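You operate a simulated robot arm through the tools that you are given. There is no shell and no other tool. Be economical: measure what you need, move in short steps, check, and stop when the job is done.

Carry out the task below with a simulated robot arm. There is one attempt and no reset: what you move stays moved.

## Task
Gauge the stack, lift off rings down to the card's total and prove it.
Fine: rings on the bench, gauge arm parked.
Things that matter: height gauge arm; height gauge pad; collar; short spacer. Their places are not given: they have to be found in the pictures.

It is judged by the outcome, as a careful person would: the job done as asked, and still so three seconds after it is handed in. It fails if anything else is knocked over, pushed out of place, dropped, spilled or broken.

## Robot
A 7-joint arm with a two-finger parallel gripper, fixed in place. Base frame: the origin is at the foot of the arm, x ahead of it, y to its left, z up; the work surface is at about z = 0.86. Lengths are in m, angles in rad, forces in N, time in s.
With the tool pointing down near the work surface it reaches from about 0.3 to 0.7 m from the base axis. Its first joint turns from -1.152 to 1.152 rad. Payload 1.57 kg.
The TCP is the grasp point between the finger pads, 0.03 m short of the fingertips. In the tool frame z runs along the fingers and y along their closing line. Largest opening 0.11 m; finger width 0.024, thickness 0.012; the body of the gripper, 0.048 by 0.112 m, starts 0.078 m behind the TCP.
Orientation is that of the tool frame in the base frame, as a unit quaternion [x, y, z, w]. With the fingers straight down and closing along the base's y, the tool's x points along the base's -x, its y along +y and its z along -z.

## Interface
- The arm moves only by the tool nudge_tool. Its argument "targets" is a list of rows, each an object of numbers (a shift or turn left out is 0, a gripper value left out holds the last): "dx", "dy", "dz": the shift along the tool's x, y, z in m; "rx", "ry", "rz": the turn, a rotation vector about the tool's x, y, z in rad; "jaw": the gripper command, from -1 (fully open) to 1 (shut), values between in proportion. In form: [{"dx": .., "dy": .., "dz": .., "rx": .., "ry": .., "rz": .., "jaw": ..}, ...]. A call has 1 to 20 rows; each row is the pose to reach, as a shift and turn from the pose commanded when the call began, along the tool's axes at that moment. A row lasts 0.2 s, in which the tool goes at most 0.05 m and 0.15 rad; a call with a longer step from one row to the next is refused whole, and so is a gripper value outside its range. A pose out of reach is approached as far as the arm can. The call stops where the force on the tool passes 60 N (or 10 N more than at its start, if that is more) or the arm is blocked; 0.2 s more then pass. Each finger travels about 0.108 m/s and halts on what it meets, pressing with about 43 N; the grip force reading is that of the motor and also rises with nothing between the fingers. The clock runs only during rows and for 0.2 s after the last one: add rows that repeat a pose to give the fingers time. It gives the time, the measured TCP pose, the force on the tool (base axes), the opening and the grip force at its end, in the units of the frame above (readings bear some noise).
- Cameras (640 x 400 px; columns grow to the right, rows downward): "scene" is fixed at [0.1588, -0.3804, 1.4174]; the picture's right is [0.85, -0.52, 0.00], its down [-0.23, -0.37, -0.90] and it looks along [0.47, 0.77, -0.44] (base axes); focal length 290 px, centre (320, 200). "wrist" rides on the gripper at [0.07, 0.016, -0.141] in the tool frame; the picture's right is [-0.23, 0.97, 0.00], its down [-0.86, -0.20, -0.48] and it looks along [-0.47, -0.11, 0.88] (tool axes); focal length 222 px, centre (320, 200).
- snapshot(camera): a new picture of that camera. The clock stands still meanwhile.
- measure_at(camera, pixels): for up to 12 pixels [column, row] of the newest picture of that camera ("zoom" is the newest enlarged one), the place [x, y, z] in the base frame of the surface seen there, good to about 0.002 m. The clock stands still meanwhile.
- zoom(camera, box): a new picture of the part [left, top, right, bottom] of that camera's present view, enlarged. The clock stands still meanwhile.
- hand_in(): hands the job in; it is judged then, once.

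Work in short steps. Measure before you move; look again where a grasp or a placing could have gone wrong, and mend it. You have 80 turns and 46 pictures in all, those below and enlarged ones among them. Open the gripper and draw the arm clear of the work before you hand the job in, unless the task says otherwise; then end with one line.

The tools are called after "Emit:" by a JSON object that holds its "fn" and its "kwargs". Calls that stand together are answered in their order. nudge_tool: Moves the arm, as the interface text tells. Its arguments: {"type":"object","properties":{"targets":{"type":"array","items":{"type":"object","properties":{"dx":{"type":"number"},"dy":{"type":"number"},"dz":{"type":"number"},"rx":{"type":"number"},"ry":{"type":"number"},"rz":{"type":"number"},"jaw":{"type":"number"}}}}},"required":["targets"]} The other tools are called the same way: snapshot (camera) takes a picture; measure_at (camera, pixels) gives the place of the surface under pixels of a picture; zoom (camera, box) takes an enlarged picture of a part of a camera's view; hand_in () hands the job in.

At the start:

```text
time_s: 0.0
ee_pos: [0.4092, 0.1186, 1.2661]
tcp_rot: [0.0, 1.0, 0.0, 0.0]
force: [0.4, 0.3, -0.1]
gripper_width: 0.1098
grip_force: 0.2
```

scene: 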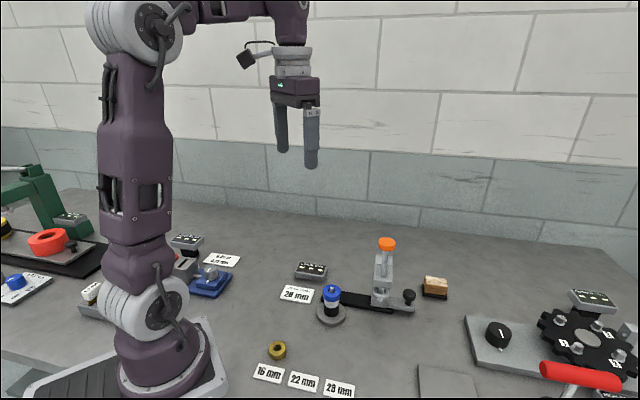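
wrist: 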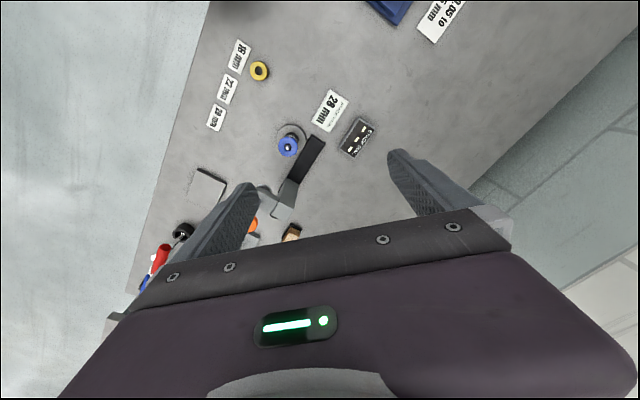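

The stack is near scene (330,300), with the gauge near (385,280) and cards around it. I'll zoom to read them.

Emit:
{"fn": "zoom", "kwargs": {"camera": "scene", "box": [270, 220, 460, 340]}}

Emit:
{"fn": "zoom", "kwargs": {"camera": "scene", "box": [230, 310, 390, 400]}}

Emit:
{"fn": "zoom", "kwargs": {"camera": "wrist", "box": [190, 30, 390, 250]}}

```text
3.33 times, centred on (365, 280) of scene
```

zoom: 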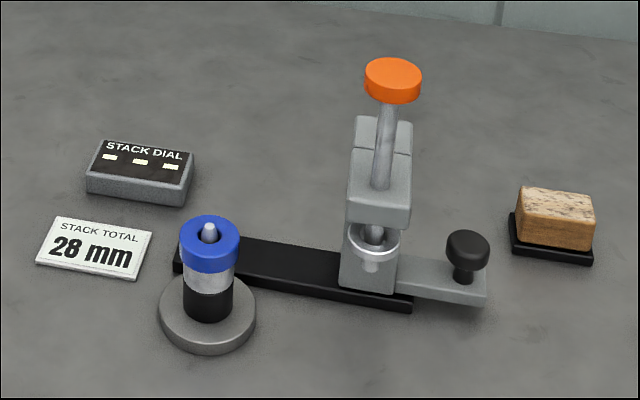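

```text
4.00 times, centred on (310, 355) of scene
```

zoom: 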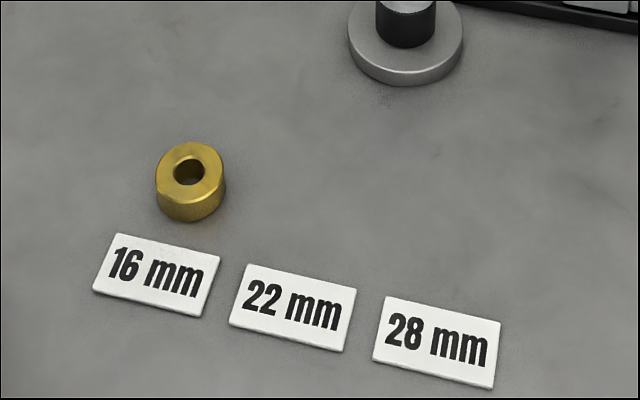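

```text
1.82 times, centred on (290, 140) of wrist
```

zoom: 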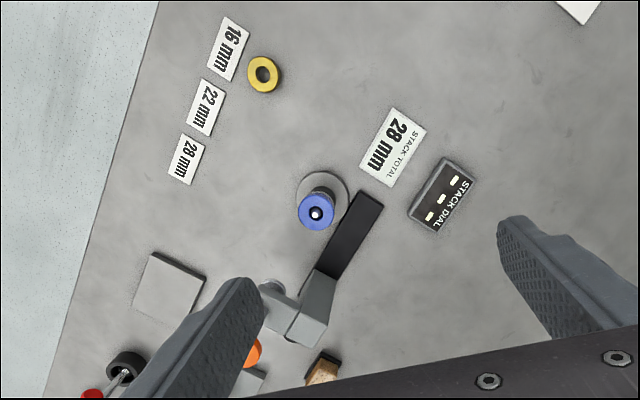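

I'll look closer at the gauge mechanism and take positions of the main parts.

Emit:
{"fn": "measure_at", "kwargs": {"camera": "scene", "pixels": [[332, 289], [331, 316], [387, 241], [383, 262], [378, 293], [409, 294], [350, 298], [378, 306], [277, 348], [312, 267], [435, 284], [412, 308]]}}

Emit:
{"fn": "zoom", "kwargs": {"camera": "scene", "box": [350, 230, 430, 320]}}

Emit:
{"fn": "zoom", "kwargs": {"camera": "scene", "box": [300, 255, 360, 335]}}

```text
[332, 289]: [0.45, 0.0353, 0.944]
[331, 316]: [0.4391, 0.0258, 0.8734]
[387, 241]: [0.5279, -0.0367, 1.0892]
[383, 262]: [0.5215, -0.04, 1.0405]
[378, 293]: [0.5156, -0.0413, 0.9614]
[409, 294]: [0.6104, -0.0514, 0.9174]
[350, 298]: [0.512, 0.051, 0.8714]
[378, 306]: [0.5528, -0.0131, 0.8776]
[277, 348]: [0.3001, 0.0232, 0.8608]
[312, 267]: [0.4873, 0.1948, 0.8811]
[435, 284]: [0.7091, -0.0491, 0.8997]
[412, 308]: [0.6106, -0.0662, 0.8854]
```

```text
4.44 times, centred on (390, 275) of scene
```

zoom: 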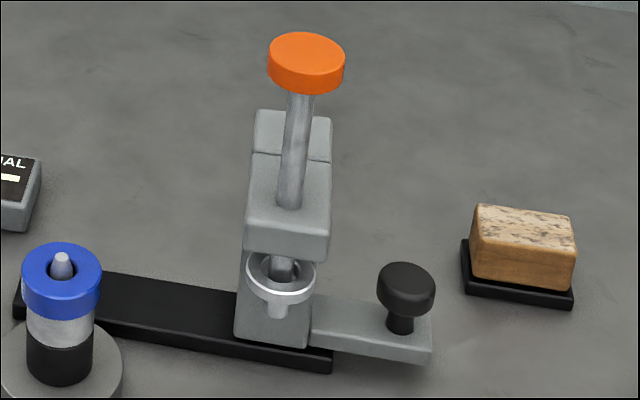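

```text
5.00 times, centred on (330, 295) of scene
```

zoom: 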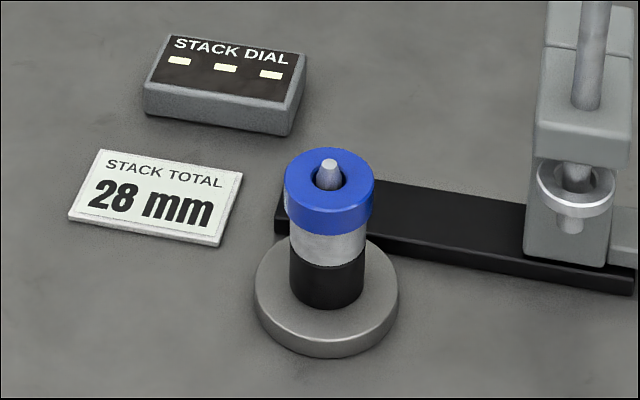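

Emit:
{"fn": "measure_at", "kwargs": {"camera": "zoom", "pixels": [[330, 168], [330, 203], [330, 228], [330, 240], [330, 258], [330, 272], [330, 300], [330, 318], [328, 336], [330, 352], [296, 180], [364, 180]]}}

Emit:
{"fn": "measure_at", "kwargs": {"camera": "scene", "pixels": [[346, 293], [342, 300], [412, 303], [390, 307], [383, 250], [372, 280], [393, 282], [384, 297], [384, 303], [278, 343], [278, 357], [408, 303]]}}

```text
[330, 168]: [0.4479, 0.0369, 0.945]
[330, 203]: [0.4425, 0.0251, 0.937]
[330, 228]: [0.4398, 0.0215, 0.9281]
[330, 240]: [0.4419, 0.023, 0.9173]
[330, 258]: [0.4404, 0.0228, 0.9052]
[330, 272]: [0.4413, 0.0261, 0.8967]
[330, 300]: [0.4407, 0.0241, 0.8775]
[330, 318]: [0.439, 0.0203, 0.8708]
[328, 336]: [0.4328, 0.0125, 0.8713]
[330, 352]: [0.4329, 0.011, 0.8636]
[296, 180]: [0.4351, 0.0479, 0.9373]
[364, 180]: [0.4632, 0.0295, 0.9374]
```

```text
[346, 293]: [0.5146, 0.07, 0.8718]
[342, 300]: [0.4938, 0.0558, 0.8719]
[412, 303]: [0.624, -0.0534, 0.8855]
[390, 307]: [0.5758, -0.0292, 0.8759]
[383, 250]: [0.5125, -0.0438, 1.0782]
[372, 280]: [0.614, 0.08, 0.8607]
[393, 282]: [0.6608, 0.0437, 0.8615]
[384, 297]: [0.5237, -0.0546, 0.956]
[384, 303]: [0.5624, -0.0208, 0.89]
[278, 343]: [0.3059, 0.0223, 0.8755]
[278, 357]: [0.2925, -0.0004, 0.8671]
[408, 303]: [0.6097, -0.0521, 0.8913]
```

The rings read about 28 (black), 16 (silver) and 22 (blue) mm, giving a 66 mm total. The gauge carriage seems to slide along the rail, with a plunger and orange cap. I'll move the wrist camera over the gauge for a close look.

Emit:
{"fn": "nudge_tool", "kwargs": {"targets": [{"dx": -0.03, "dy": -0.03}, {"dx": -0.06, "dy": -0.06}, {"dx": -0.09, "dy": -0.09}, {"dx": -0.12, "dy": -0.12}, {"dx": -0.15, "dy": -0.15}, {"dx": -0.17, "dy": -0.16}]}}

Emit:
{"fn": "snapshot", "kwargs": {"camera": "wrist"}}

Emit:
{"fn": "zoom", "kwargs": {"camera": "scene", "box": [360, 275, 420, 315]}}

```text
time_s: 1.4
ee_pos: [0.5511, -0.0379, 1.2586]
tcp_rot: [-0.001, 1.0, 0.0, -0.003]
force: [-0.5, -1.2, -0.4]
gripper_width: 0.1099
grip_force: 0.0
out of reach, approached as far as the arm can: row 5, 6
```

```text
38 pictures are left
```

wrist: 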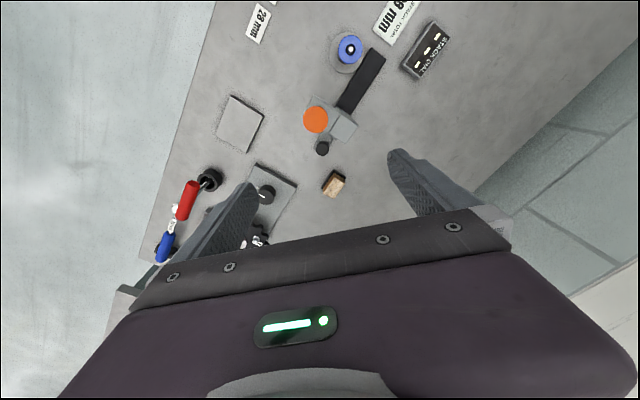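

```text
10.00 times, centred on (390, 295) of scene
```

zoom: 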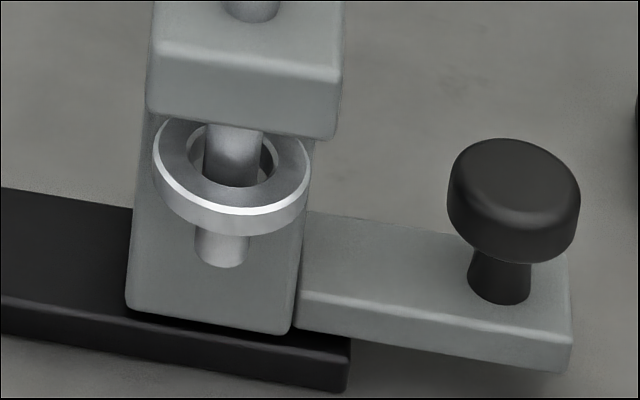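

Emit:
{"fn": "measure_at", "kwargs": {"camera": "zoom", "pixels": [[220, 262], [215, 225], [230, 205], [260, 180], [235, 110], [515, 165], [515, 245], [500, 290], [440, 350], [330, 380], [215, 300], [560, 355]]}}

Emit:
{"fn": "zoom", "kwargs": {"camera": "wrist", "box": [270, 20, 430, 160]}}

Emit:
{"fn": "measure_at", "kwargs": {"camera": "wrist", "pixels": [[350, 47], [315, 119], [322, 147], [341, 131], [383, 55], [370, 50], [335, 108], [351, 114], [328, 103]]}}

```text
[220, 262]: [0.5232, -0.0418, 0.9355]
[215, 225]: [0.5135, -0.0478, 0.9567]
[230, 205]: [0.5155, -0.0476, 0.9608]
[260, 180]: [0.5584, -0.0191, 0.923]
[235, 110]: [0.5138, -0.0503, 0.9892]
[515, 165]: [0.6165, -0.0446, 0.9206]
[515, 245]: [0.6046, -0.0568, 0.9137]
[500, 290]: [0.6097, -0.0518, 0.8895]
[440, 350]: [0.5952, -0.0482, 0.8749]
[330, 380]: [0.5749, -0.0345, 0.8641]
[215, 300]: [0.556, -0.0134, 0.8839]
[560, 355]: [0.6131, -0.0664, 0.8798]
```

```text
2.86 times, centred on (350, 90) of wrist
```

zoom: 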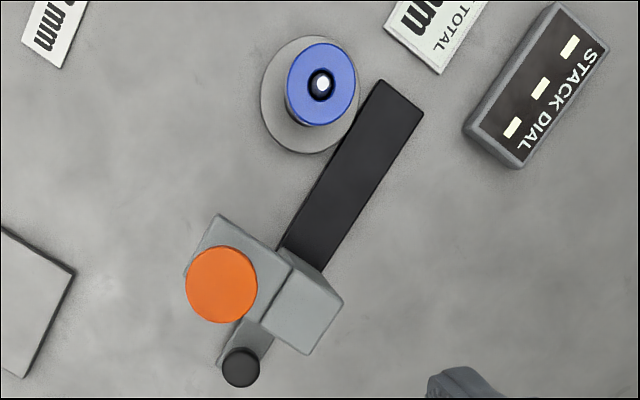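

```text
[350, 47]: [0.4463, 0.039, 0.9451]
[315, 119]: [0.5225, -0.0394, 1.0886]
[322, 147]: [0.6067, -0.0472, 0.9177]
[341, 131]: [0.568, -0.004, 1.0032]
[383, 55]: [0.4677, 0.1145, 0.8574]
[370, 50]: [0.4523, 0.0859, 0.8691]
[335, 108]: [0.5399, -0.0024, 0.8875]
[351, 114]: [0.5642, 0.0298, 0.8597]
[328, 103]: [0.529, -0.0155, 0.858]
```

Emit:
{"fn": "zoom", "kwargs": {"camera": "scene", "box": [370, 280, 400, 305]}}

Emit:
{"fn": "measure_at", "kwargs": {"camera": "zoom", "pixels": [[240, 340], [255, 350], [225, 345], [240, 360], [240, 375], [240, 390], [255, 190], [255, 225], [230, 150], [270, 150], [250, 120], [240, 310]]}}

```text
16.00 times, centred on (385, 292) of scene
```

zoom: 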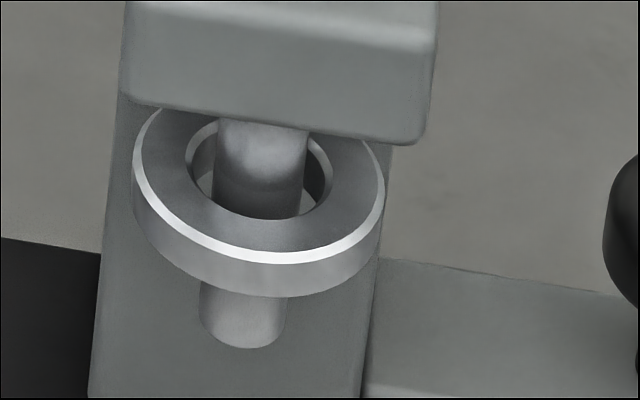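

```text
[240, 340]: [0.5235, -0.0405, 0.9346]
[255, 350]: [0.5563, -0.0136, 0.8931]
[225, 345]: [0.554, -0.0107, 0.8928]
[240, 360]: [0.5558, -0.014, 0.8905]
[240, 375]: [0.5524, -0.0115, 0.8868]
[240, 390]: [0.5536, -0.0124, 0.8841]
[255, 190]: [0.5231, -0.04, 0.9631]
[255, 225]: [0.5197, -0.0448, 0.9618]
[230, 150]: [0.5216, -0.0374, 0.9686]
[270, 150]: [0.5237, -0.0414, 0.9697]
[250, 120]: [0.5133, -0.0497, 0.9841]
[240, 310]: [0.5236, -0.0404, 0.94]
```

Emit:
{"fn": "snapshot", "kwargs": {"camera": "scene"}}

Emit:
{"fn": "measure_at", "kwargs": {"camera": "scene", "pixels": [[379, 278], [391, 278], [385, 277], [385, 281], [387, 248], [378, 244], [396, 244], [387, 238], [383, 256], [384, 270]]}}

```text
34 pictures are left
```

scene: 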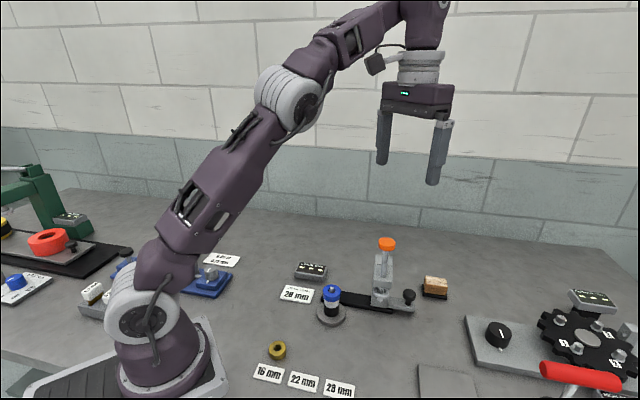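

```text
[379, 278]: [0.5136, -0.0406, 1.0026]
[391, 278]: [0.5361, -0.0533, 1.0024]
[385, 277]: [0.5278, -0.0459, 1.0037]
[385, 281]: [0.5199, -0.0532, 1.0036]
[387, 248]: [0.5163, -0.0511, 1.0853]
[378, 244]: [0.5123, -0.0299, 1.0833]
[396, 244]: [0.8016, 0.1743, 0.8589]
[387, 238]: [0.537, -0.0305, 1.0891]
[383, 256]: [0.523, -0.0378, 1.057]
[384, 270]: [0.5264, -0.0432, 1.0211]
```

Head top is at z 1.004, and the cap is centred near (0.526, -0.038) at z 1.077–1.089. The plunger tip (0.934) is below the peg top (0.945), so the plunger must be lifted before sliding. I'm descending above the cap first.

Emit:
{"fn": "nudge_tool", "kwargs": {"targets": [{"dx": 0.01, "dz": 0.04}, {"dx": 0.025, "dz": 0.08}, {"dx": 0.025, "dz": 0.08}]}}

```text
time_s: 2.2
ee_pos: [0.5268, -0.0377, 1.1793]
tcp_rot: [0.001, 1.0, 0.001, 0.001]
force: [-0.1, 0.4, 0.1]
gripper_width: 0.1098
grip_force: 0.0
```

Positioned above the cap; I'm descending to grasp height and closing on it.

Emit:
{"fn": "nudge_tool", "kwargs": {"targets": [{"dz": 0.04}, {"dz": 0.08}, {"dz": 0.096}, {"dz": 0.096, "jaw": 1}, {"dz": 0.096, "jaw": 1}, {"dz": 0.096, "jaw": 1}, {"dz": 0.096, "jaw": 1}]}}

Emit:
{"fn": "zoom", "kwargs": {"camera": "scene", "box": [270, 200, 460, 340]}}

```text
time_s: 3.8
ee_pos: [0.5266, -0.0382, 1.082]
tcp_rot: [-0.001, 1.0, 0.0, 0.0]
force: [0.6, 0.3, -2.2]
gripper_width: 0.033
grip_force: 41.1
```

```text
2.86 times, centred on (365, 270) of scene
```

zoom: 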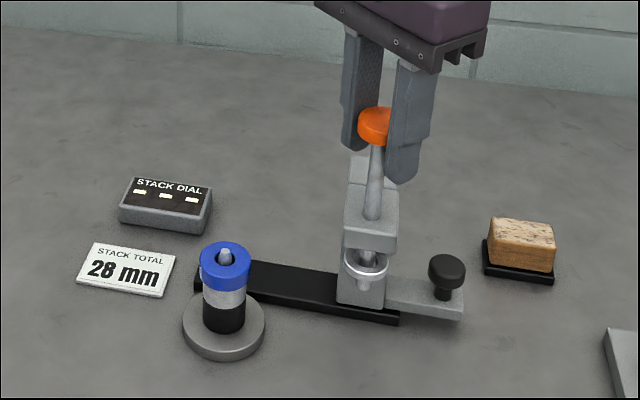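

Cap is gripped (33 mm). Now I'll test lifting it a little.

Emit:
{"fn": "nudge_tool", "kwargs": {"targets": [{"dz": -0.005}, {"dz": -0.01}, {"dz": -0.012}]}}

Emit:
{"fn": "zoom", "kwargs": {"camera": "scene", "box": [360, 225, 420, 315]}}

```text
time_s: 4.6
ee_pos: [0.5254, -0.0384, 1.0951]
tcp_rot: [0.0, 1.0, -0.001, -0.002]
force: [-3.0, -2.7, -29.4]
gripper_width: 0.0331
grip_force: 41.2
```

```text
4.44 times, centred on (390, 270) of scene
```

zoom: 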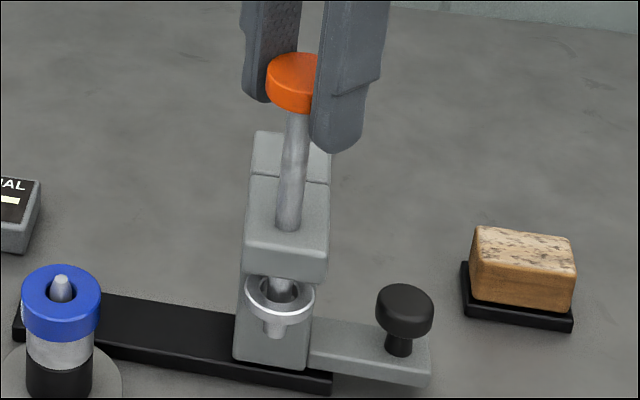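

Emit:
{"fn": "measure_at", "kwargs": {"camera": "zoom", "pixels": [[290, 65], [290, 102], [272, 330], [272, 315], [256, 300], [280, 290]]}}

```text
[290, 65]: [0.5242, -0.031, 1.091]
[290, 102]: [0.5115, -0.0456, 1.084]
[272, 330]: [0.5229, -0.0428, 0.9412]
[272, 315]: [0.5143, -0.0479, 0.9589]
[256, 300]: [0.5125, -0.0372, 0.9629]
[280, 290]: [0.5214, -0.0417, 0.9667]
```

The cap is at its upper stop (fingers slipped, cap z unchanged), so the plunger is already up. I'll relax the lift and try sliding the carriage a little along the rail.

Emit:
{"fn": "nudge_tool", "kwargs": {"targets": [{"dz": 0.009}, {"dx": 0.007, "dy": 0.0072, "dz": 0.009}, {"dx": 0.014, "dy": 0.0144, "dz": 0.009}, {"dx": 0.021, "dy": 0.0216, "dz": 0.009}]}}

Emit:
{"fn": "zoom", "kwargs": {"camera": "scene", "box": [270, 200, 460, 340]}}

```text
time_s: 5.6
ee_pos: [0.505, -0.0179, 1.0867]
tcp_rot: [-0.001, 1.0, 0.0, -0.001]
force: [-6.2, -7.9, 0.8]
gripper_width: 0.0331
grip_force: 40.7
```

```text
2.86 times, centred on (365, 270) of scene
```

zoom: 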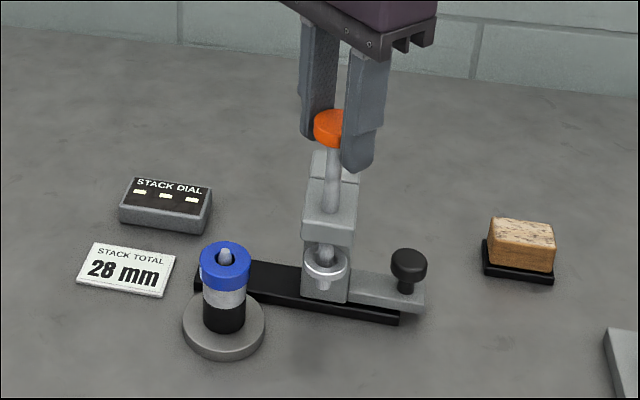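

It slides. Side force suggests a slightly different rail direction; I'm correcting and continuing to ~75 mm travel.

Emit:
{"fn": "nudge_tool", "kwargs": {"targets": [{"dx": 0.012, "dy": 0.0095}, {"dx": 0.023, "dy": 0.02}, {"dx": 0.033, "dy": 0.031}]}}

Emit:
{"fn": "zoom", "kwargs": {"camera": "scene", "box": [270, 220, 420, 330]}}

```text
time_s: 6.4
ee_pos: [0.4729, 0.0146, 1.0864]
tcp_rot: [-0.001, 1.0, 0.001, 0.001]
force: [3.9, 3.0, -0.2]
gripper_width: 0.0328
grip_force: 41.3
```

```text
3.64 times, centred on (345, 275) of scene
```

zoom: 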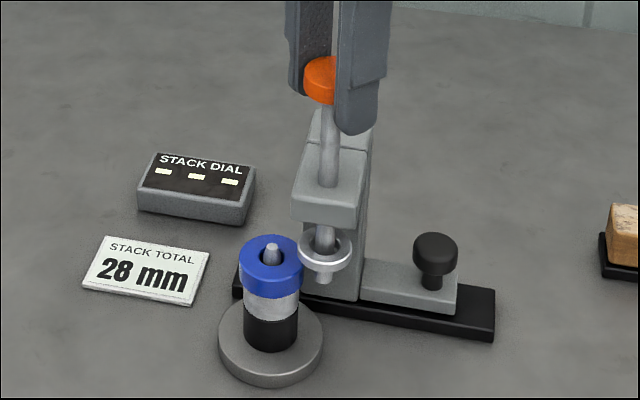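

75 mm travelled. The tip is now close to the blue ring, so I'm advancing in small steps and watching force.

Emit:
{"fn": "nudge_tool", "kwargs": {"targets": [{"dx": 0.003, "dy": 0.004}, {"dx": 0.006, "dy": 0.007}, {"dx": 0.009, "dy": 0.01}]}}

Emit:
{"fn": "zoom", "kwargs": {"camera": "scene", "box": [300, 260, 380, 330]}}

```text
time_s: 7.2
ee_pos: [0.462, 0.025, 1.0872]
tcp_rot: [0.0, 1.0, 0.0, -0.001]
force: [1.8, 1.4, 0.6]
gripper_width: 0.0328
grip_force: 41.2
```

```text
5.71 times, centred on (340, 295) of scene
```

zoom: 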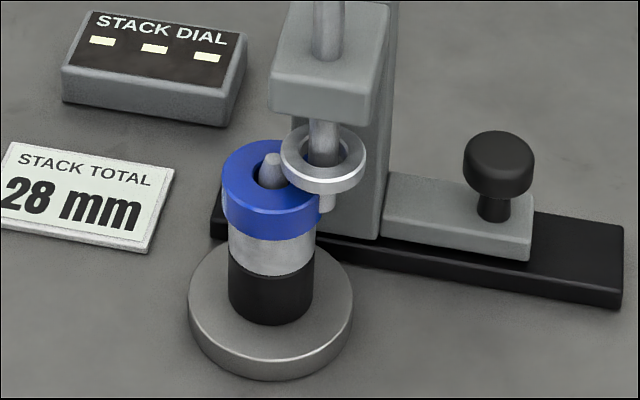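

No contact force yet; I'm continuing in 4 mm steps.

Emit:
{"fn": "nudge_tool", "kwargs": {"targets": [{"dx": 0.003, "dy": 0.003}, {"dx": 0.006, "dy": 0.006}]}}

Emit:
{"fn": "zoom", "kwargs": {"camera": "scene", "box": [300, 260, 380, 330]}}

```text
time_s: 7.8
ee_pos: [0.4575, 0.0303, 1.0866]
tcp_rot: [0.001, 1.0, 0.0, 0.0]
force: [3.6, 2.4, -0.2]
gripper_width: 0.0329
grip_force: 40.3
```

```text
5.71 times, centred on (340, 295) of scene
```

zoom: 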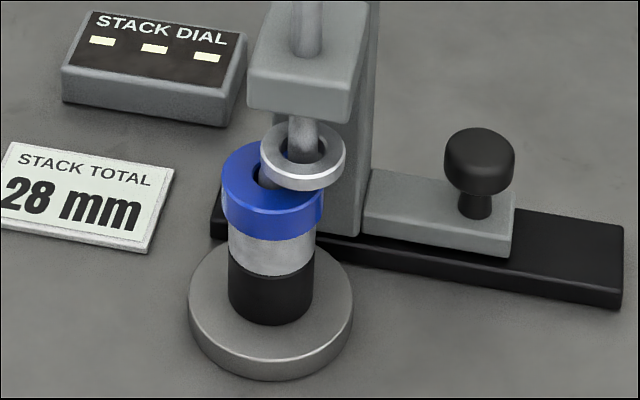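

The tip passes without disturbing the stack (it doesn't collide). Continuing until over the peg or at a stop.

Emit:
{"fn": "nudge_tool", "kwargs": {"targets": [{"dx": 0.004, "dy": 0.003}, {"dx": 0.008, "dy": 0.007}, {"dx": 0.01, "dy": 0.009}]}}

Emit:
{"fn": "zoom", "kwargs": {"camera": "scene", "box": [300, 260, 380, 330]}}

```text
time_s: 8.6
ee_pos: [0.4488, 0.039, 1.0862]
tcp_rot: [0.0, 1.0, 0.0, 0.001]
force: [14.8, 1.7, -0.3]
gripper_width: 0.0328
grip_force: 40.7
```

```text
5.71 times, centred on (340, 295) of scene
```

zoom: 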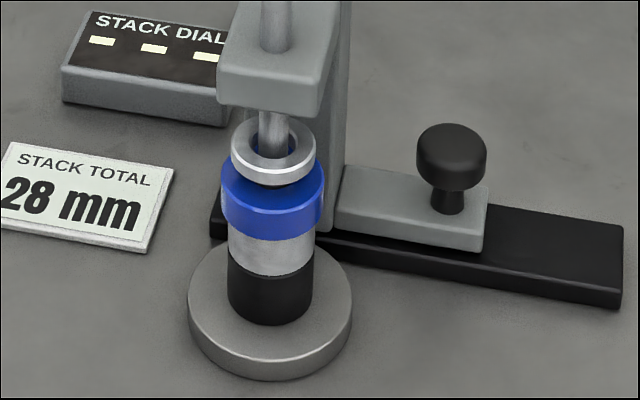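

The carriage is over the stack at its stop. Now lowering the plunger ~20 mm onto the stack.

Emit:
{"fn": "nudge_tool", "kwargs": {"targets": [{"dx": -0.001, "dz": 0.006}, {"dx": -0.001, "dz": 0.012}, {"dx": -0.001, "dz": 0.017}, {"dx": -0.001, "dz": 0.02}]}}

Emit:
{"fn": "zoom", "kwargs": {"camera": "scene", "box": [280, 230, 380, 330]}}

```text
time_s: 9.5
ee_pos: [0.4478, 0.0378, 1.0707]
tcp_rot: [0.0, 1.0, 0.0, 0.002]
force: [-8.1, -0.6, 16.0]
gripper_width: 0.0329
grip_force: 41.3
stopped in row 4: the force on the tool passed its limit (the readings are from after the stop); the commanded pose is now the measured one
```

```text
4.00 times, centred on (330, 280) of scene
```

zoom: 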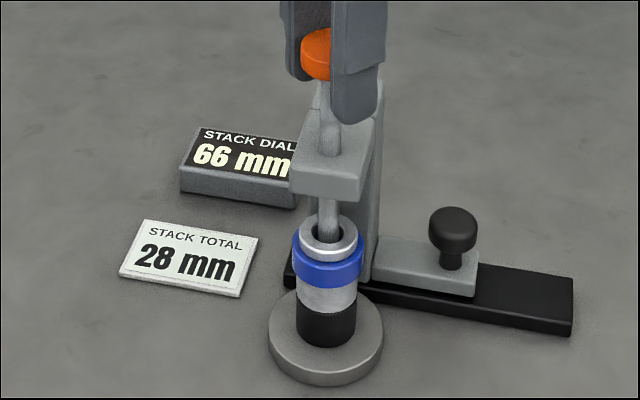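

The dial reads 66 mm. Now raising the plunger and sliding the arm back to park.

Emit:
{"fn": "nudge_tool", "kwargs": {"targets": [{"dz": -0.008}, {"dz": -0.016}, {"dx": -0.01, "dy": -0.01, "dz": -0.016}, {"dx": -0.025, "dy": -0.025, "dz": -0.016}, {"dx": -0.04, "dy": -0.04, "dz": -0.016}, {"dx": -0.055, "dy": -0.0545, "dz": -0.016}, {"dx": -0.068, "dy": -0.067, "dz": -0.016}, {"dx": -0.0776, "dy": -0.0765, "dz": -0.016}, {"dx": -0.0776, "dy": -0.0765, "dz": -0.016}]}}

Emit:
{"fn": "zoom", "kwargs": {"camera": "scene", "box": [270, 200, 460, 340]}}

```text
time_s: 11.5
ee_pos: [0.5244, -0.0386, 1.0872]
tcp_rot: [-0.001, 1.0, -0.001, 0.003]
force: [-21.1, -20.2, -0.4]
gripper_width: 0.0328
grip_force: 40.9
```

```text
2.86 times, centred on (365, 270) of scene
```

zoom: 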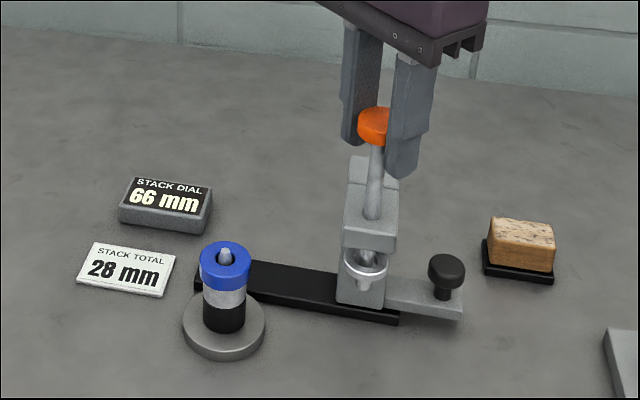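

Dial kept at 66 mm and the arm is parked. I'm relaxing side load, releasing the cap and rising.

Emit:
{"fn": "nudge_tool", "kwargs": {"targets": [{"dx": 0.002, "dy": -0.002}, {"dx": 0.002, "dy": -0.002, "jaw": -1}, {"dx": 0.002, "dy": -0.002, "jaw": -1}, {"dx": 0.002, "dy": -0.002, "jaw": -1}, {"dz": -0.04}, {"dz": -0.08}]}}

Emit:
{"fn": "measure_at", "kwargs": {"camera": "scene", "pixels": [[280, 299], [310, 301], [299, 331], [355, 364], [345, 380]]}}

```text
time_s: 12.9
ee_pos: [0.5254, -0.0379, 1.1674]
tcp_rot: [0.0, 1.0, 0.0, 0.001]
force: [0.2, -0.4, 0.4]
gripper_width: 0.1102
grip_force: 0.0
```

```text
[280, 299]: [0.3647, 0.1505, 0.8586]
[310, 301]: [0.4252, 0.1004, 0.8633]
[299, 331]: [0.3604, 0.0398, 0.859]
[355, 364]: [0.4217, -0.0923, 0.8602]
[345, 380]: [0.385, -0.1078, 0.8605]
```

Now moving above the stack at (0.4475, 0.038).

Emit:
{"fn": "nudge_tool", "kwargs": {"targets": [{"dx": 0.026, "dy": 0.0255}, {"dx": 0.052, "dy": 0.051}, {"dx": 0.078, "dy": 0.076}, {"dx": 0.078, "dy": 0.076, "dz": 0.05}, {"dx": 0.078, "dy": 0.076, "dz": 0.1}, {"dx": 0.078, "dy": 0.076, "dz": 0.15}, {"dx": 0.078, "dy": 0.076, "dz": 0.15}]}}

Emit:
{"fn": "snapshot", "kwargs": {"camera": "wrist"}}

```text
time_s: 14.5
ee_pos: [0.4473, 0.0388, 1.0156]
tcp_rot: [0.001, 1.0, 0.0, 0.003]
force: [-0.1, 0.0, 1.0]
gripper_width: 0.1101
grip_force: 0.0
```

```text
24 pictures are left
```

wrist: 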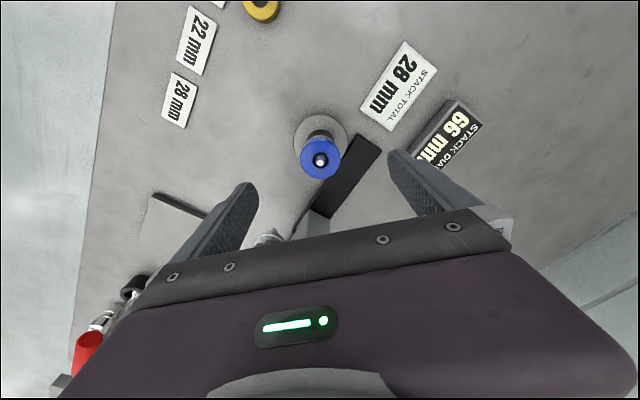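

Aligned: the blue ring is centred at (320,158). Descending so the fingertips just overlap the blue ring, closing, then lifting slightly.

Emit:
{"fn": "nudge_tool", "kwargs": {"targets": [{"dz": 0.04}, {"dz": 0.067}, {"dz": 0.067, "jaw": 1}, {"dz": 0.067, "jaw": 1}, {"dz": 0.067, "jaw": 1}, {"dz": 0.067, "jaw": 1}]}}

Emit:
{"fn": "zoom", "kwargs": {"camera": "scene", "box": [280, 220, 400, 340]}}

```text
time_s: 15.9
ee_pos: [0.4486, 0.0394, 0.9489]
tcp_rot: [0.0, 1.0, 0.0, 0.003]
force: [-0.1, 0.0, -0.3]
gripper_width: 0.0397
grip_force: 43.4
```

```text
3.33 times, centred on (340, 280) of scene
```

zoom: 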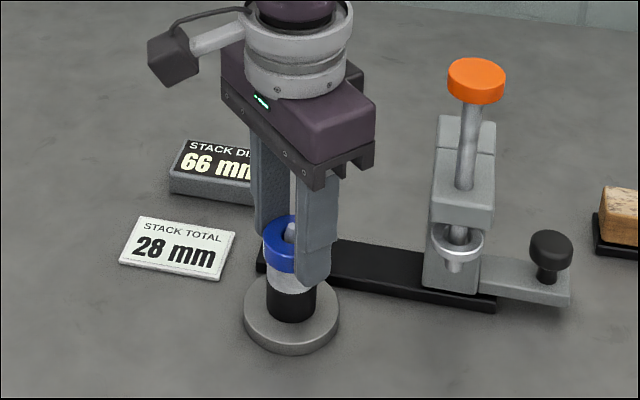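

Gripped at 40 mm on the blue ring. Lifting it straight up clear of the peg.

Emit:
{"fn": "nudge_tool", "kwargs": {"targets": [{"dz": -0.01}, {"dz": -0.03}, {"dz": -0.05}, {"dz": -0.07}, {"dz": -0.07}]}}

Emit:
{"fn": "zoom", "kwargs": {"camera": "scene", "box": [280, 200, 400, 340]}}

```text
time_s: 17.1
ee_pos: [0.4483, 0.0379, 1.0196]
tcp_rot: [0.001, 1.0, -0.001, 0.002]
force: [0.3, 0.5, -0.2]
gripper_width: 0.0395
grip_force: 43.2
```

```text
2.86 times, centred on (340, 270) of scene
```

zoom: 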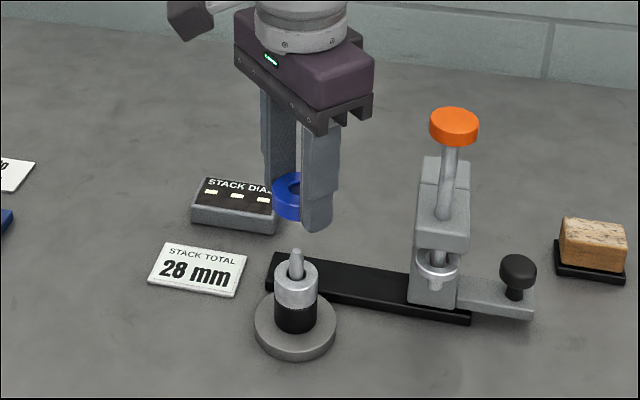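

Emit:
{"fn": "measure_at", "kwargs": {"camera": "zoom", "pixels": [[290, 215], [292, 211], [286, 190], [296, 283], [296, 300], [296, 312], [290, 270], [303, 270]]}}

```text
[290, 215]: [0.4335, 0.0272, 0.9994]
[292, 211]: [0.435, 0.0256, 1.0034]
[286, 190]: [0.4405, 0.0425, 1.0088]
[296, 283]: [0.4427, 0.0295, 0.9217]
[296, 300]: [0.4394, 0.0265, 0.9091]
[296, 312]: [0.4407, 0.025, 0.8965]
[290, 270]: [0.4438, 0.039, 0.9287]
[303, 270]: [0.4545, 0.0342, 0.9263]
```

Blue is free of the peg, silver and black remain. I'm carrying blue to clear bench at (0.365, 0.04) and lowering.

Emit:
{"fn": "nudge_tool", "kwargs": {"targets": [{"dx": 0.04}, {"dx": 0.083, "dy": 0.001}, {"dx": 0.083, "dy": 0.001, "dz": 0.04}, {"dx": 0.083, "dy": 0.001, "dz": 0.08}, {"dx": 0.083, "dy": 0.001, "dz": 0.11}, {"dx": 0.083, "dy": 0.001, "dz": 0.12}, {"dx": 0.083, "dy": 0.001, "dz": 0.126}, {"dx": 0.083, "dy": 0.001, "dz": 0.126}]}}

Emit:
{"fn": "zoom", "kwargs": {"camera": "scene", "box": [230, 260, 350, 380]}}

```text
time_s: 18.9
ee_pos: [0.3663, 0.0391, 0.8916]
tcp_rot: [0.0, 1.0, -0.001, 0.003]
force: [0.1, 0.6, -0.5]
gripper_width: 0.0394
grip_force: 43.3
```

```text
3.33 times, centred on (290, 320) of scene
```

zoom: 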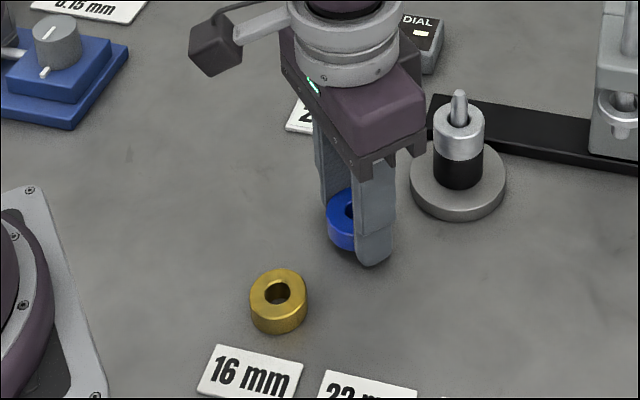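

Nearly down; lowering 1 mm more, opening partly and rising.

Emit:
{"fn": "nudge_tool", "kwargs": {"targets": [{"dz": 0.0012}, {"dz": 0.0012, "jaw": -0.3}, {"dz": 0.0012, "jaw": -0.3}, {"dz": -0.03, "jaw": -0.3}, {"dz": -0.07, "jaw": -1}, {"dz": -0.11, "jaw": -1}]}}

Emit:
{"fn": "zoom", "kwargs": {"camera": "scene", "box": [230, 260, 350, 380]}}

```text
time_s: 20.3
ee_pos: [0.3663, 0.0381, 1.0034]
tcp_rot: [0.0, 1.0, 0.0, 0.002]
force: [-0.3, -1.0, -0.9]
gripper_width: 0.1101
grip_force: 0.1
```

```text
3.33 times, centred on (290, 320) of scene
```

zoom: 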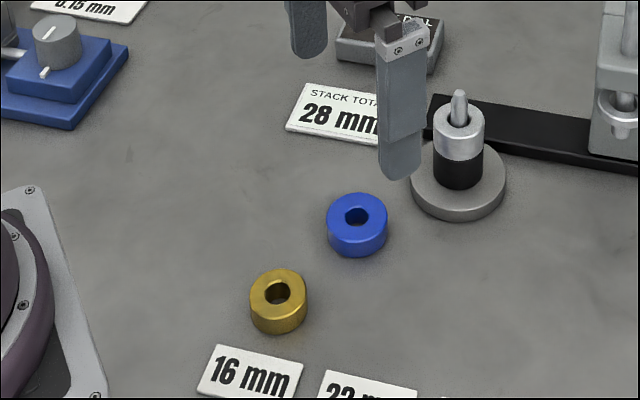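

Blue is upright on the bench. Measuring the remaining stack's edges.

Emit:
{"fn": "measure_at", "kwargs": {"camera": "zoom", "pixels": [[440, 118], [478, 118], [458, 140], [458, 150], [458, 157], [458, 163], [458, 180], [346, 205], [360, 232], [360, 250]]}}

```text
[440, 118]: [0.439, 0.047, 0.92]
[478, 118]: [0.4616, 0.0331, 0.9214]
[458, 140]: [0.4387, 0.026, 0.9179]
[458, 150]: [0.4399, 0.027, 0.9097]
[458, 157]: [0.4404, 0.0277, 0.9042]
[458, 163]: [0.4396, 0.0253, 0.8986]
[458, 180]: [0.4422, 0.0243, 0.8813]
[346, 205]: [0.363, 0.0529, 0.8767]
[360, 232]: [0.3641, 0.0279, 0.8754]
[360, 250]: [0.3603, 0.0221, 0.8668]
```

Silver spans z 0.900–0.921. Gripping it with fingertips at ~0.904 so the black isn't touched.

Emit:
{"fn": "nudge_tool", "kwargs": {"targets": [{"dx": -0.041, "dy": 0.0005}, {"dx": -0.082, "dy": 0.0005}, {"dx": -0.082, "dy": 0.0005, "dz": 0.035}, {"dx": -0.082, "dy": 0.0005, "dz": 0.0695}, {"dx": -0.082, "dy": 0.0005, "dz": 0.0695, "jaw": 1}, {"dx": -0.082, "dy": 0.0005, "dz": 0.0695, "jaw": 1}, {"dx": -0.082, "dy": 0.0005, "dz": 0.0695, "jaw": 1}, {"dx": -0.082, "dy": 0.0005, "dz": 0.0695, "jaw": 1}]}}

Emit:
{"fn": "zoom", "kwargs": {"camera": "scene", "box": [280, 220, 400, 340]}}

```text
time_s: 22.1
ee_pos: [0.4476, 0.0405, 0.9329]
tcp_rot: [0.0, 1.0, 0.0, 0.003]
force: [0.2, -0.3, 0.9]
gripper_width: 0.0303
grip_force: 39.8
```

```text
3.33 times, centred on (340, 280) of scene
```

zoom: 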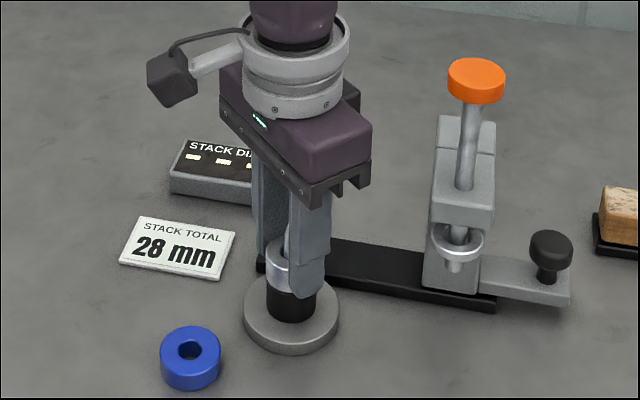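

Gripped at 30 mm on silver only. Lifting it off.

Emit:
{"fn": "nudge_tool", "kwargs": {"targets": [{"dz": -0.01}, {"dz": -0.03}, {"dz": -0.06}, {"dz": -0.085}, {"dz": -0.085}]}}

Emit:
{"fn": "zoom", "kwargs": {"camera": "scene", "box": [280, 200, 400, 340]}}

Emit:
{"fn": "measure_at", "kwargs": {"camera": "zoom", "pixels": [[285, 217], [290, 200], [290, 215], [295, 300]]}}

```text
time_s: 23.3
ee_pos: [0.4486, 0.0413, 1.0199]
tcp_rot: [0.0, 1.0, -0.001, 0.002]
force: [-0.3, 0.7, 0.2]
gripper_width: 0.0304
grip_force: 39.5
```

```text
2.86 times, centred on (340, 270) of scene
```

zoom: 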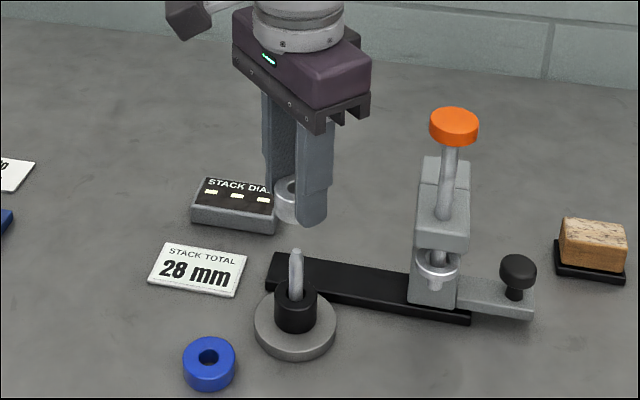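

```text
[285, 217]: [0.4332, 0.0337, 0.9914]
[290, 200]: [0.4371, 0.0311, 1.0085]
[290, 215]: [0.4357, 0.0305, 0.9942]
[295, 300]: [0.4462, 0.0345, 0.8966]
```

Only black remains on the peg. Carrying silver to clear bench at (0.425, -0.09).

Emit:
{"fn": "nudge_tool", "kwargs": {"targets": [{"dx": 0.01, "dy": -0.04}, {"dx": 0.017, "dy": -0.085}, {"dx": 0.0236, "dy": -0.131}, {"dx": 0.0236, "dy": -0.131, "dz": 0.045}, {"dx": 0.0236, "dy": -0.131, "dz": 0.09}, {"dx": 0.0236, "dy": -0.131, "dz": 0.115}, {"dx": 0.0236, "dy": -0.131, "dz": 0.124}, {"dx": 0.0236, "dy": -0.131, "dz": 0.1265}, {"dx": 0.0236, "dy": -0.131, "dz": 0.1265}]}}

Emit:
{"fn": "zoom", "kwargs": {"camera": "scene", "box": [290, 280, 410, 400]}}

```text
time_s: 25.3
ee_pos: [0.425, -0.0918, 0.8935]
tcp_rot: [0.0, 1.0, 0.001, 0.003]
force: [-0.8, -1.1, 10.8]
gripper_width: 0.0306
grip_force: 39.9
```

```text
3.33 times, centred on (350, 340) of scene
```

zoom: 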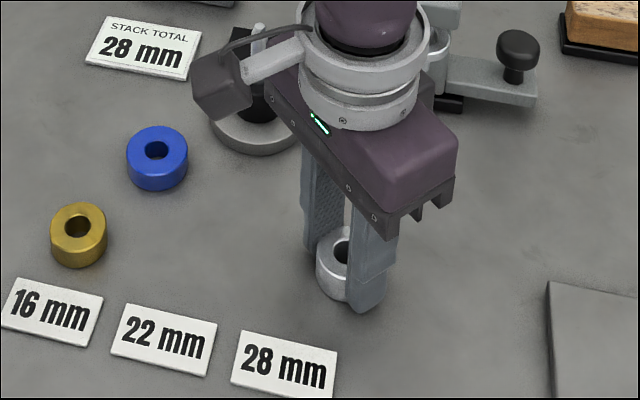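

Silver is resting on the bench (10.8 N). Releasing partially and rising to gauge height.

Emit:
{"fn": "nudge_tool", "kwargs": {"targets": [{"jaw": -0.2}, {"jaw": -0.2}, {"dz": -0.04, "jaw": -0.2}, {"dz": -0.09, "jaw": -1}, {"dz": -0.14, "jaw": -1}, {"dz": -0.19, "jaw": -1}, {"dz": -0.24, "jaw": -1}, {"dz": -0.277, "jaw": -1}, {"dz": -0.277, "jaw": -1}]}}

Emit:
{"fn": "zoom", "kwargs": {"camera": "scene", "box": [260, 220, 440, 400]}}

Emit:
{"fn": "measure_at", "kwargs": {"camera": "scene", "pixels": [[387, 241], [331, 301], [325, 302], [338, 302]]}}

```text
time_s: 27.3
ee_pos: [0.4234, -0.0913, 1.1694]
tcp_rot: [0.001, 1.0, 0.0, 0.003]
force: [-0.6, -0.3, 0.4]
gripper_width: 0.1102
grip_force: 0.0
```

```text
2.22 times, centred on (350, 310) of scene
```

zoom: 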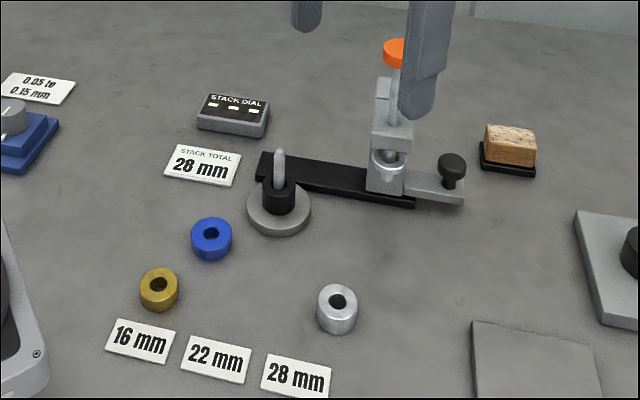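

```text
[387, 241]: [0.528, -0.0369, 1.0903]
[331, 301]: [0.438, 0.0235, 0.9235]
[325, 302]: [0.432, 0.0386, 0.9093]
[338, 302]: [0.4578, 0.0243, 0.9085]
```

Both rings sit upright on the bench. Returning to the cap at (0.526, -0.038), gripping it higher this time (TCP 1.097) so the fingertips clear the head on the longer stroke.

Emit:
{"fn": "nudge_tool", "kwargs": {"targets": [{"dx": -0.035, "dy": 0.018}, {"dx": -0.07, "dy": 0.036}, {"dx": -0.1026, "dy": 0.0533}, {"dx": -0.1026, "dy": 0.0533, "dz": 0.04}, {"dx": -0.1026, "dy": 0.0533, "dz": 0.0724}, {"dx": -0.1026, "dy": 0.0533, "dz": 0.0724}, {"dx": -0.1026, "dy": 0.0533, "dz": 0.0724, "jaw": 1}, {"dx": -0.1026, "dy": 0.0533, "dz": 0.0724, "jaw": 1}, {"dx": -0.1026, "dy": 0.0533, "dz": 0.0724, "jaw": 1}, {"dx": -0.1026, "dy": 0.0533, "dz": 0.0724, "jaw": 1}]}}

```text
time_s: 29.5
ee_pos: [0.5247, -0.0385, 1.0978]
tcp_rot: [0.0, 1.0, 0.0, 0.003]
force: [-2.5, -5.0, -0.9]
gripper_width: 0.033
grip_force: 40.8
```

Cap gripped. Sliding the arm over the stack along the same path.

Emit:
{"fn": "nudge_tool", "kwargs": {"targets": [{"dx": 0.012, "dy": 0.0115}, {"dx": 0.026, "dy": 0.0255}, {"dx": 0.04, "dy": 0.0395}, {"dx": 0.054, "dy": 0.0535}, {"dx": 0.067, "dy": 0.0665}, {"dx": 0.0765, "dy": 0.077}, {"dx": 0.0765, "dy": 0.077}]}}

Emit:
{"fn": "zoom", "kwargs": {"camera": "scene", "box": [280, 230, 380, 330]}}

```text
time_s: 31.1
ee_pos: [0.449, 0.0388, 1.0967]
tcp_rot: [0.0, 1.0, -0.001, 0.001]
force: [-17.2, -15.9, 0.4]
gripper_width: 0.0328
grip_force: 40.8
```

```text
4.00 times, centred on (330, 280) of scene
```

zoom: 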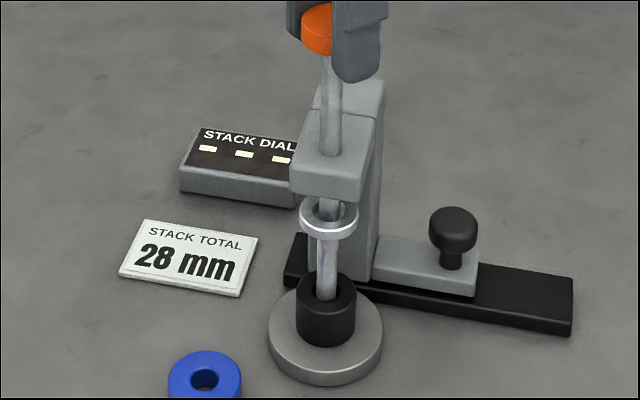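

Over the stack. Lowering the plunger about 54 mm, slowly at the end.

Emit:
{"fn": "nudge_tool", "kwargs": {"targets": [{"dx": 0.001, "dy": -0.001, "dz": 0.01}, {"dx": 0.001, "dy": -0.001, "dz": 0.022}, {"dx": 0.001, "dy": -0.001, "dz": 0.034}, {"dx": 0.001, "dy": -0.001, "dz": 0.044}, {"dx": 0.001, "dy": -0.001, "dz": 0.049}, {"dx": 0.001, "dy": -0.001, "dz": 0.052}, {"dx": 0.001, "dy": -0.001, "dz": 0.054}, {"dx": 0.001, "dy": -0.001, "dz": 0.0555}]}}

Emit:
{"fn": "zoom", "kwargs": {"camera": "scene", "box": [280, 230, 380, 330]}}

```text
time_s: 32.9
ee_pos: [0.45, 0.0381, 1.0421]
tcp_rot: [0.0, 1.0, 0.0, 0.005]
force: [-11.4, -6.5, 28.8]
gripper_width: 0.033
grip_force: 40.9
```

```text
4.00 times, centred on (330, 280) of scene
```

zoom: 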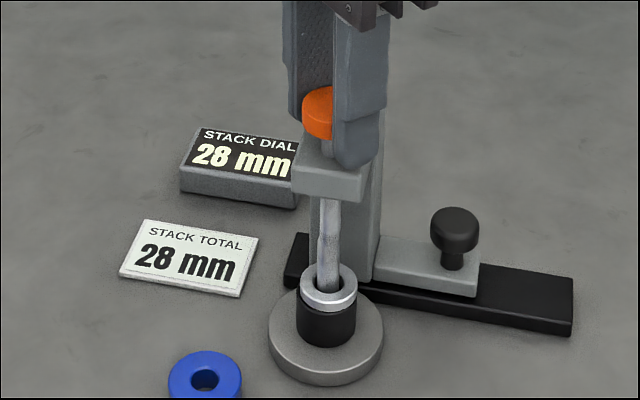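

The dial reads 28 mm, matching the card. Raising the plunger fully, then sliding the arm back to park.

Emit:
{"fn": "nudge_tool", "kwargs": {"targets": [{"dz": -0.01}, {"dz": -0.025}, {"dz": -0.04}, {"dz": -0.055}, {"dz": -0.055}, {"dx": -0.01, "dy": -0.01, "dz": -0.055}, {"dx": -0.024, "dy": -0.024, "dz": -0.055}, {"dx": -0.038, "dy": -0.038, "dz": -0.055}, {"dx": -0.052, "dy": -0.052, "dz": -0.055}, {"dx": -0.066, "dy": -0.067, "dz": -0.055}, {"dx": -0.075, "dy": -0.077, "dz": -0.055}, {"dx": -0.075, "dy": -0.077, "dz": -0.055}]}}

Emit:
{"fn": "zoom", "kwargs": {"camera": "scene", "box": [270, 200, 460, 340]}}

```text
time_s: 35.5
ee_pos: [0.525, -0.0368, 1.0958]
tcp_rot: [-0.001, 1.0, 0.0, 0.003]
force: [14.3, 10.7, -3.4]
gripper_width: 0.0329
grip_force: 40.6
```

```text
2.86 times, centred on (365, 270) of scene
```

zoom: 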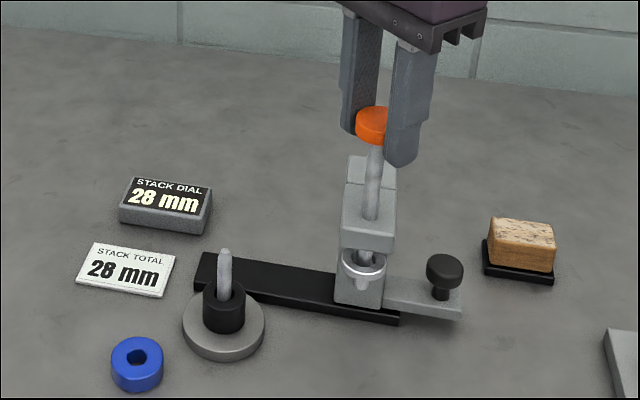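

Dial still shows 28 mm and matches. The knob is ~1–2 mm short of its original spot, so I'll nudge to the park stop.

Emit:
{"fn": "nudge_tool", "kwargs": {"targets": [{"dx": -0.002, "dy": -0.001}, {"dx": -0.004, "dy": -0.0025}, {"dx": -0.004, "dy": -0.0025}]}}

```text
time_s: 36.3
ee_pos: [0.5262, -0.0377, 1.097]
tcp_rot: [-0.002, 1.0, 0.001, 0.0]
force: [-10.2, 24.8, -3.4]
gripper_width: 0.033
grip_force: 41.3
```

At the park stop now (force has risen along the rail). Relaxing, releasing and withdrawing.

Emit:
{"fn": "nudge_tool", "kwargs": {"targets": [{"dx": 0.0015, "dy": 0.001}, {"dx": 0.0015, "dy": 0.001, "jaw": -1}, {"dx": 0.0015, "dy": 0.001, "jaw": -1}, {"dx": 0.0015, "dy": 0.001, "jaw": -1}, {"dz": -0.04}, {"dz": -0.08}, {"dx": 0.04, "dz": -0.1}, {"dx": 0.08, "dz": -0.12}, {"dx": 0.08, "dz": -0.12}]}}

Emit:
{"fn": "snapshot", "kwargs": {"camera": "scene"}}

Emit:
{"fn": "zoom", "kwargs": {"camera": "scene", "box": [270, 200, 460, 340]}}

```text
time_s: 38.3
ee_pos: [0.4454, -0.0408, 1.2165]
tcp_rot: [0.0, 1.0, 0.0, 0.004]
force: [0.6, -0.8, 0.4]
gripper_width: 0.1099
grip_force: 0.0
```

```text
12 pictures are left
```

scene: 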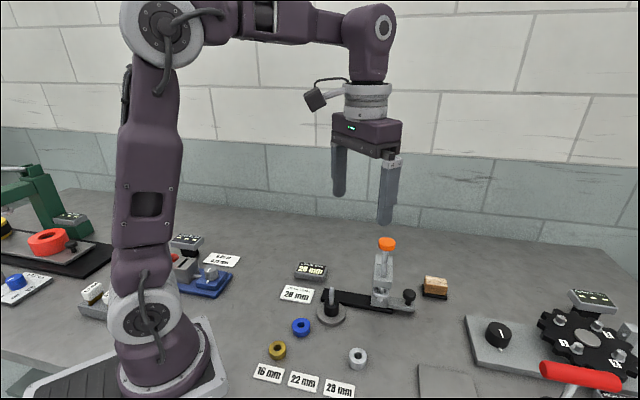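

```text
2.86 times, centred on (365, 270) of scene
```

zoom: 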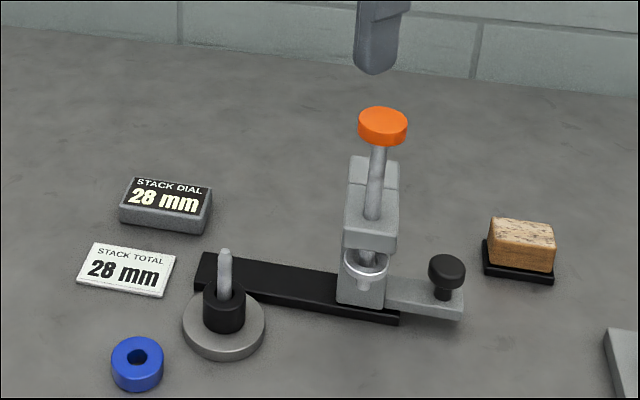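

The dial at (310,270) reads 28 mm, the gauge is parked with its plunger up, the removed rings are on the bench at (301,327) and (358,358), and the gripper is clear. Handing in.

Emit:
{"fn": "hand_in", "kwargs": {}}

```text
The job is handed in.
```

The stack gauged 66 mm at first; with the blue and silver rings lifted off onto the bench it gauges 28 mm, matching the card, and the gauge arm is parked.
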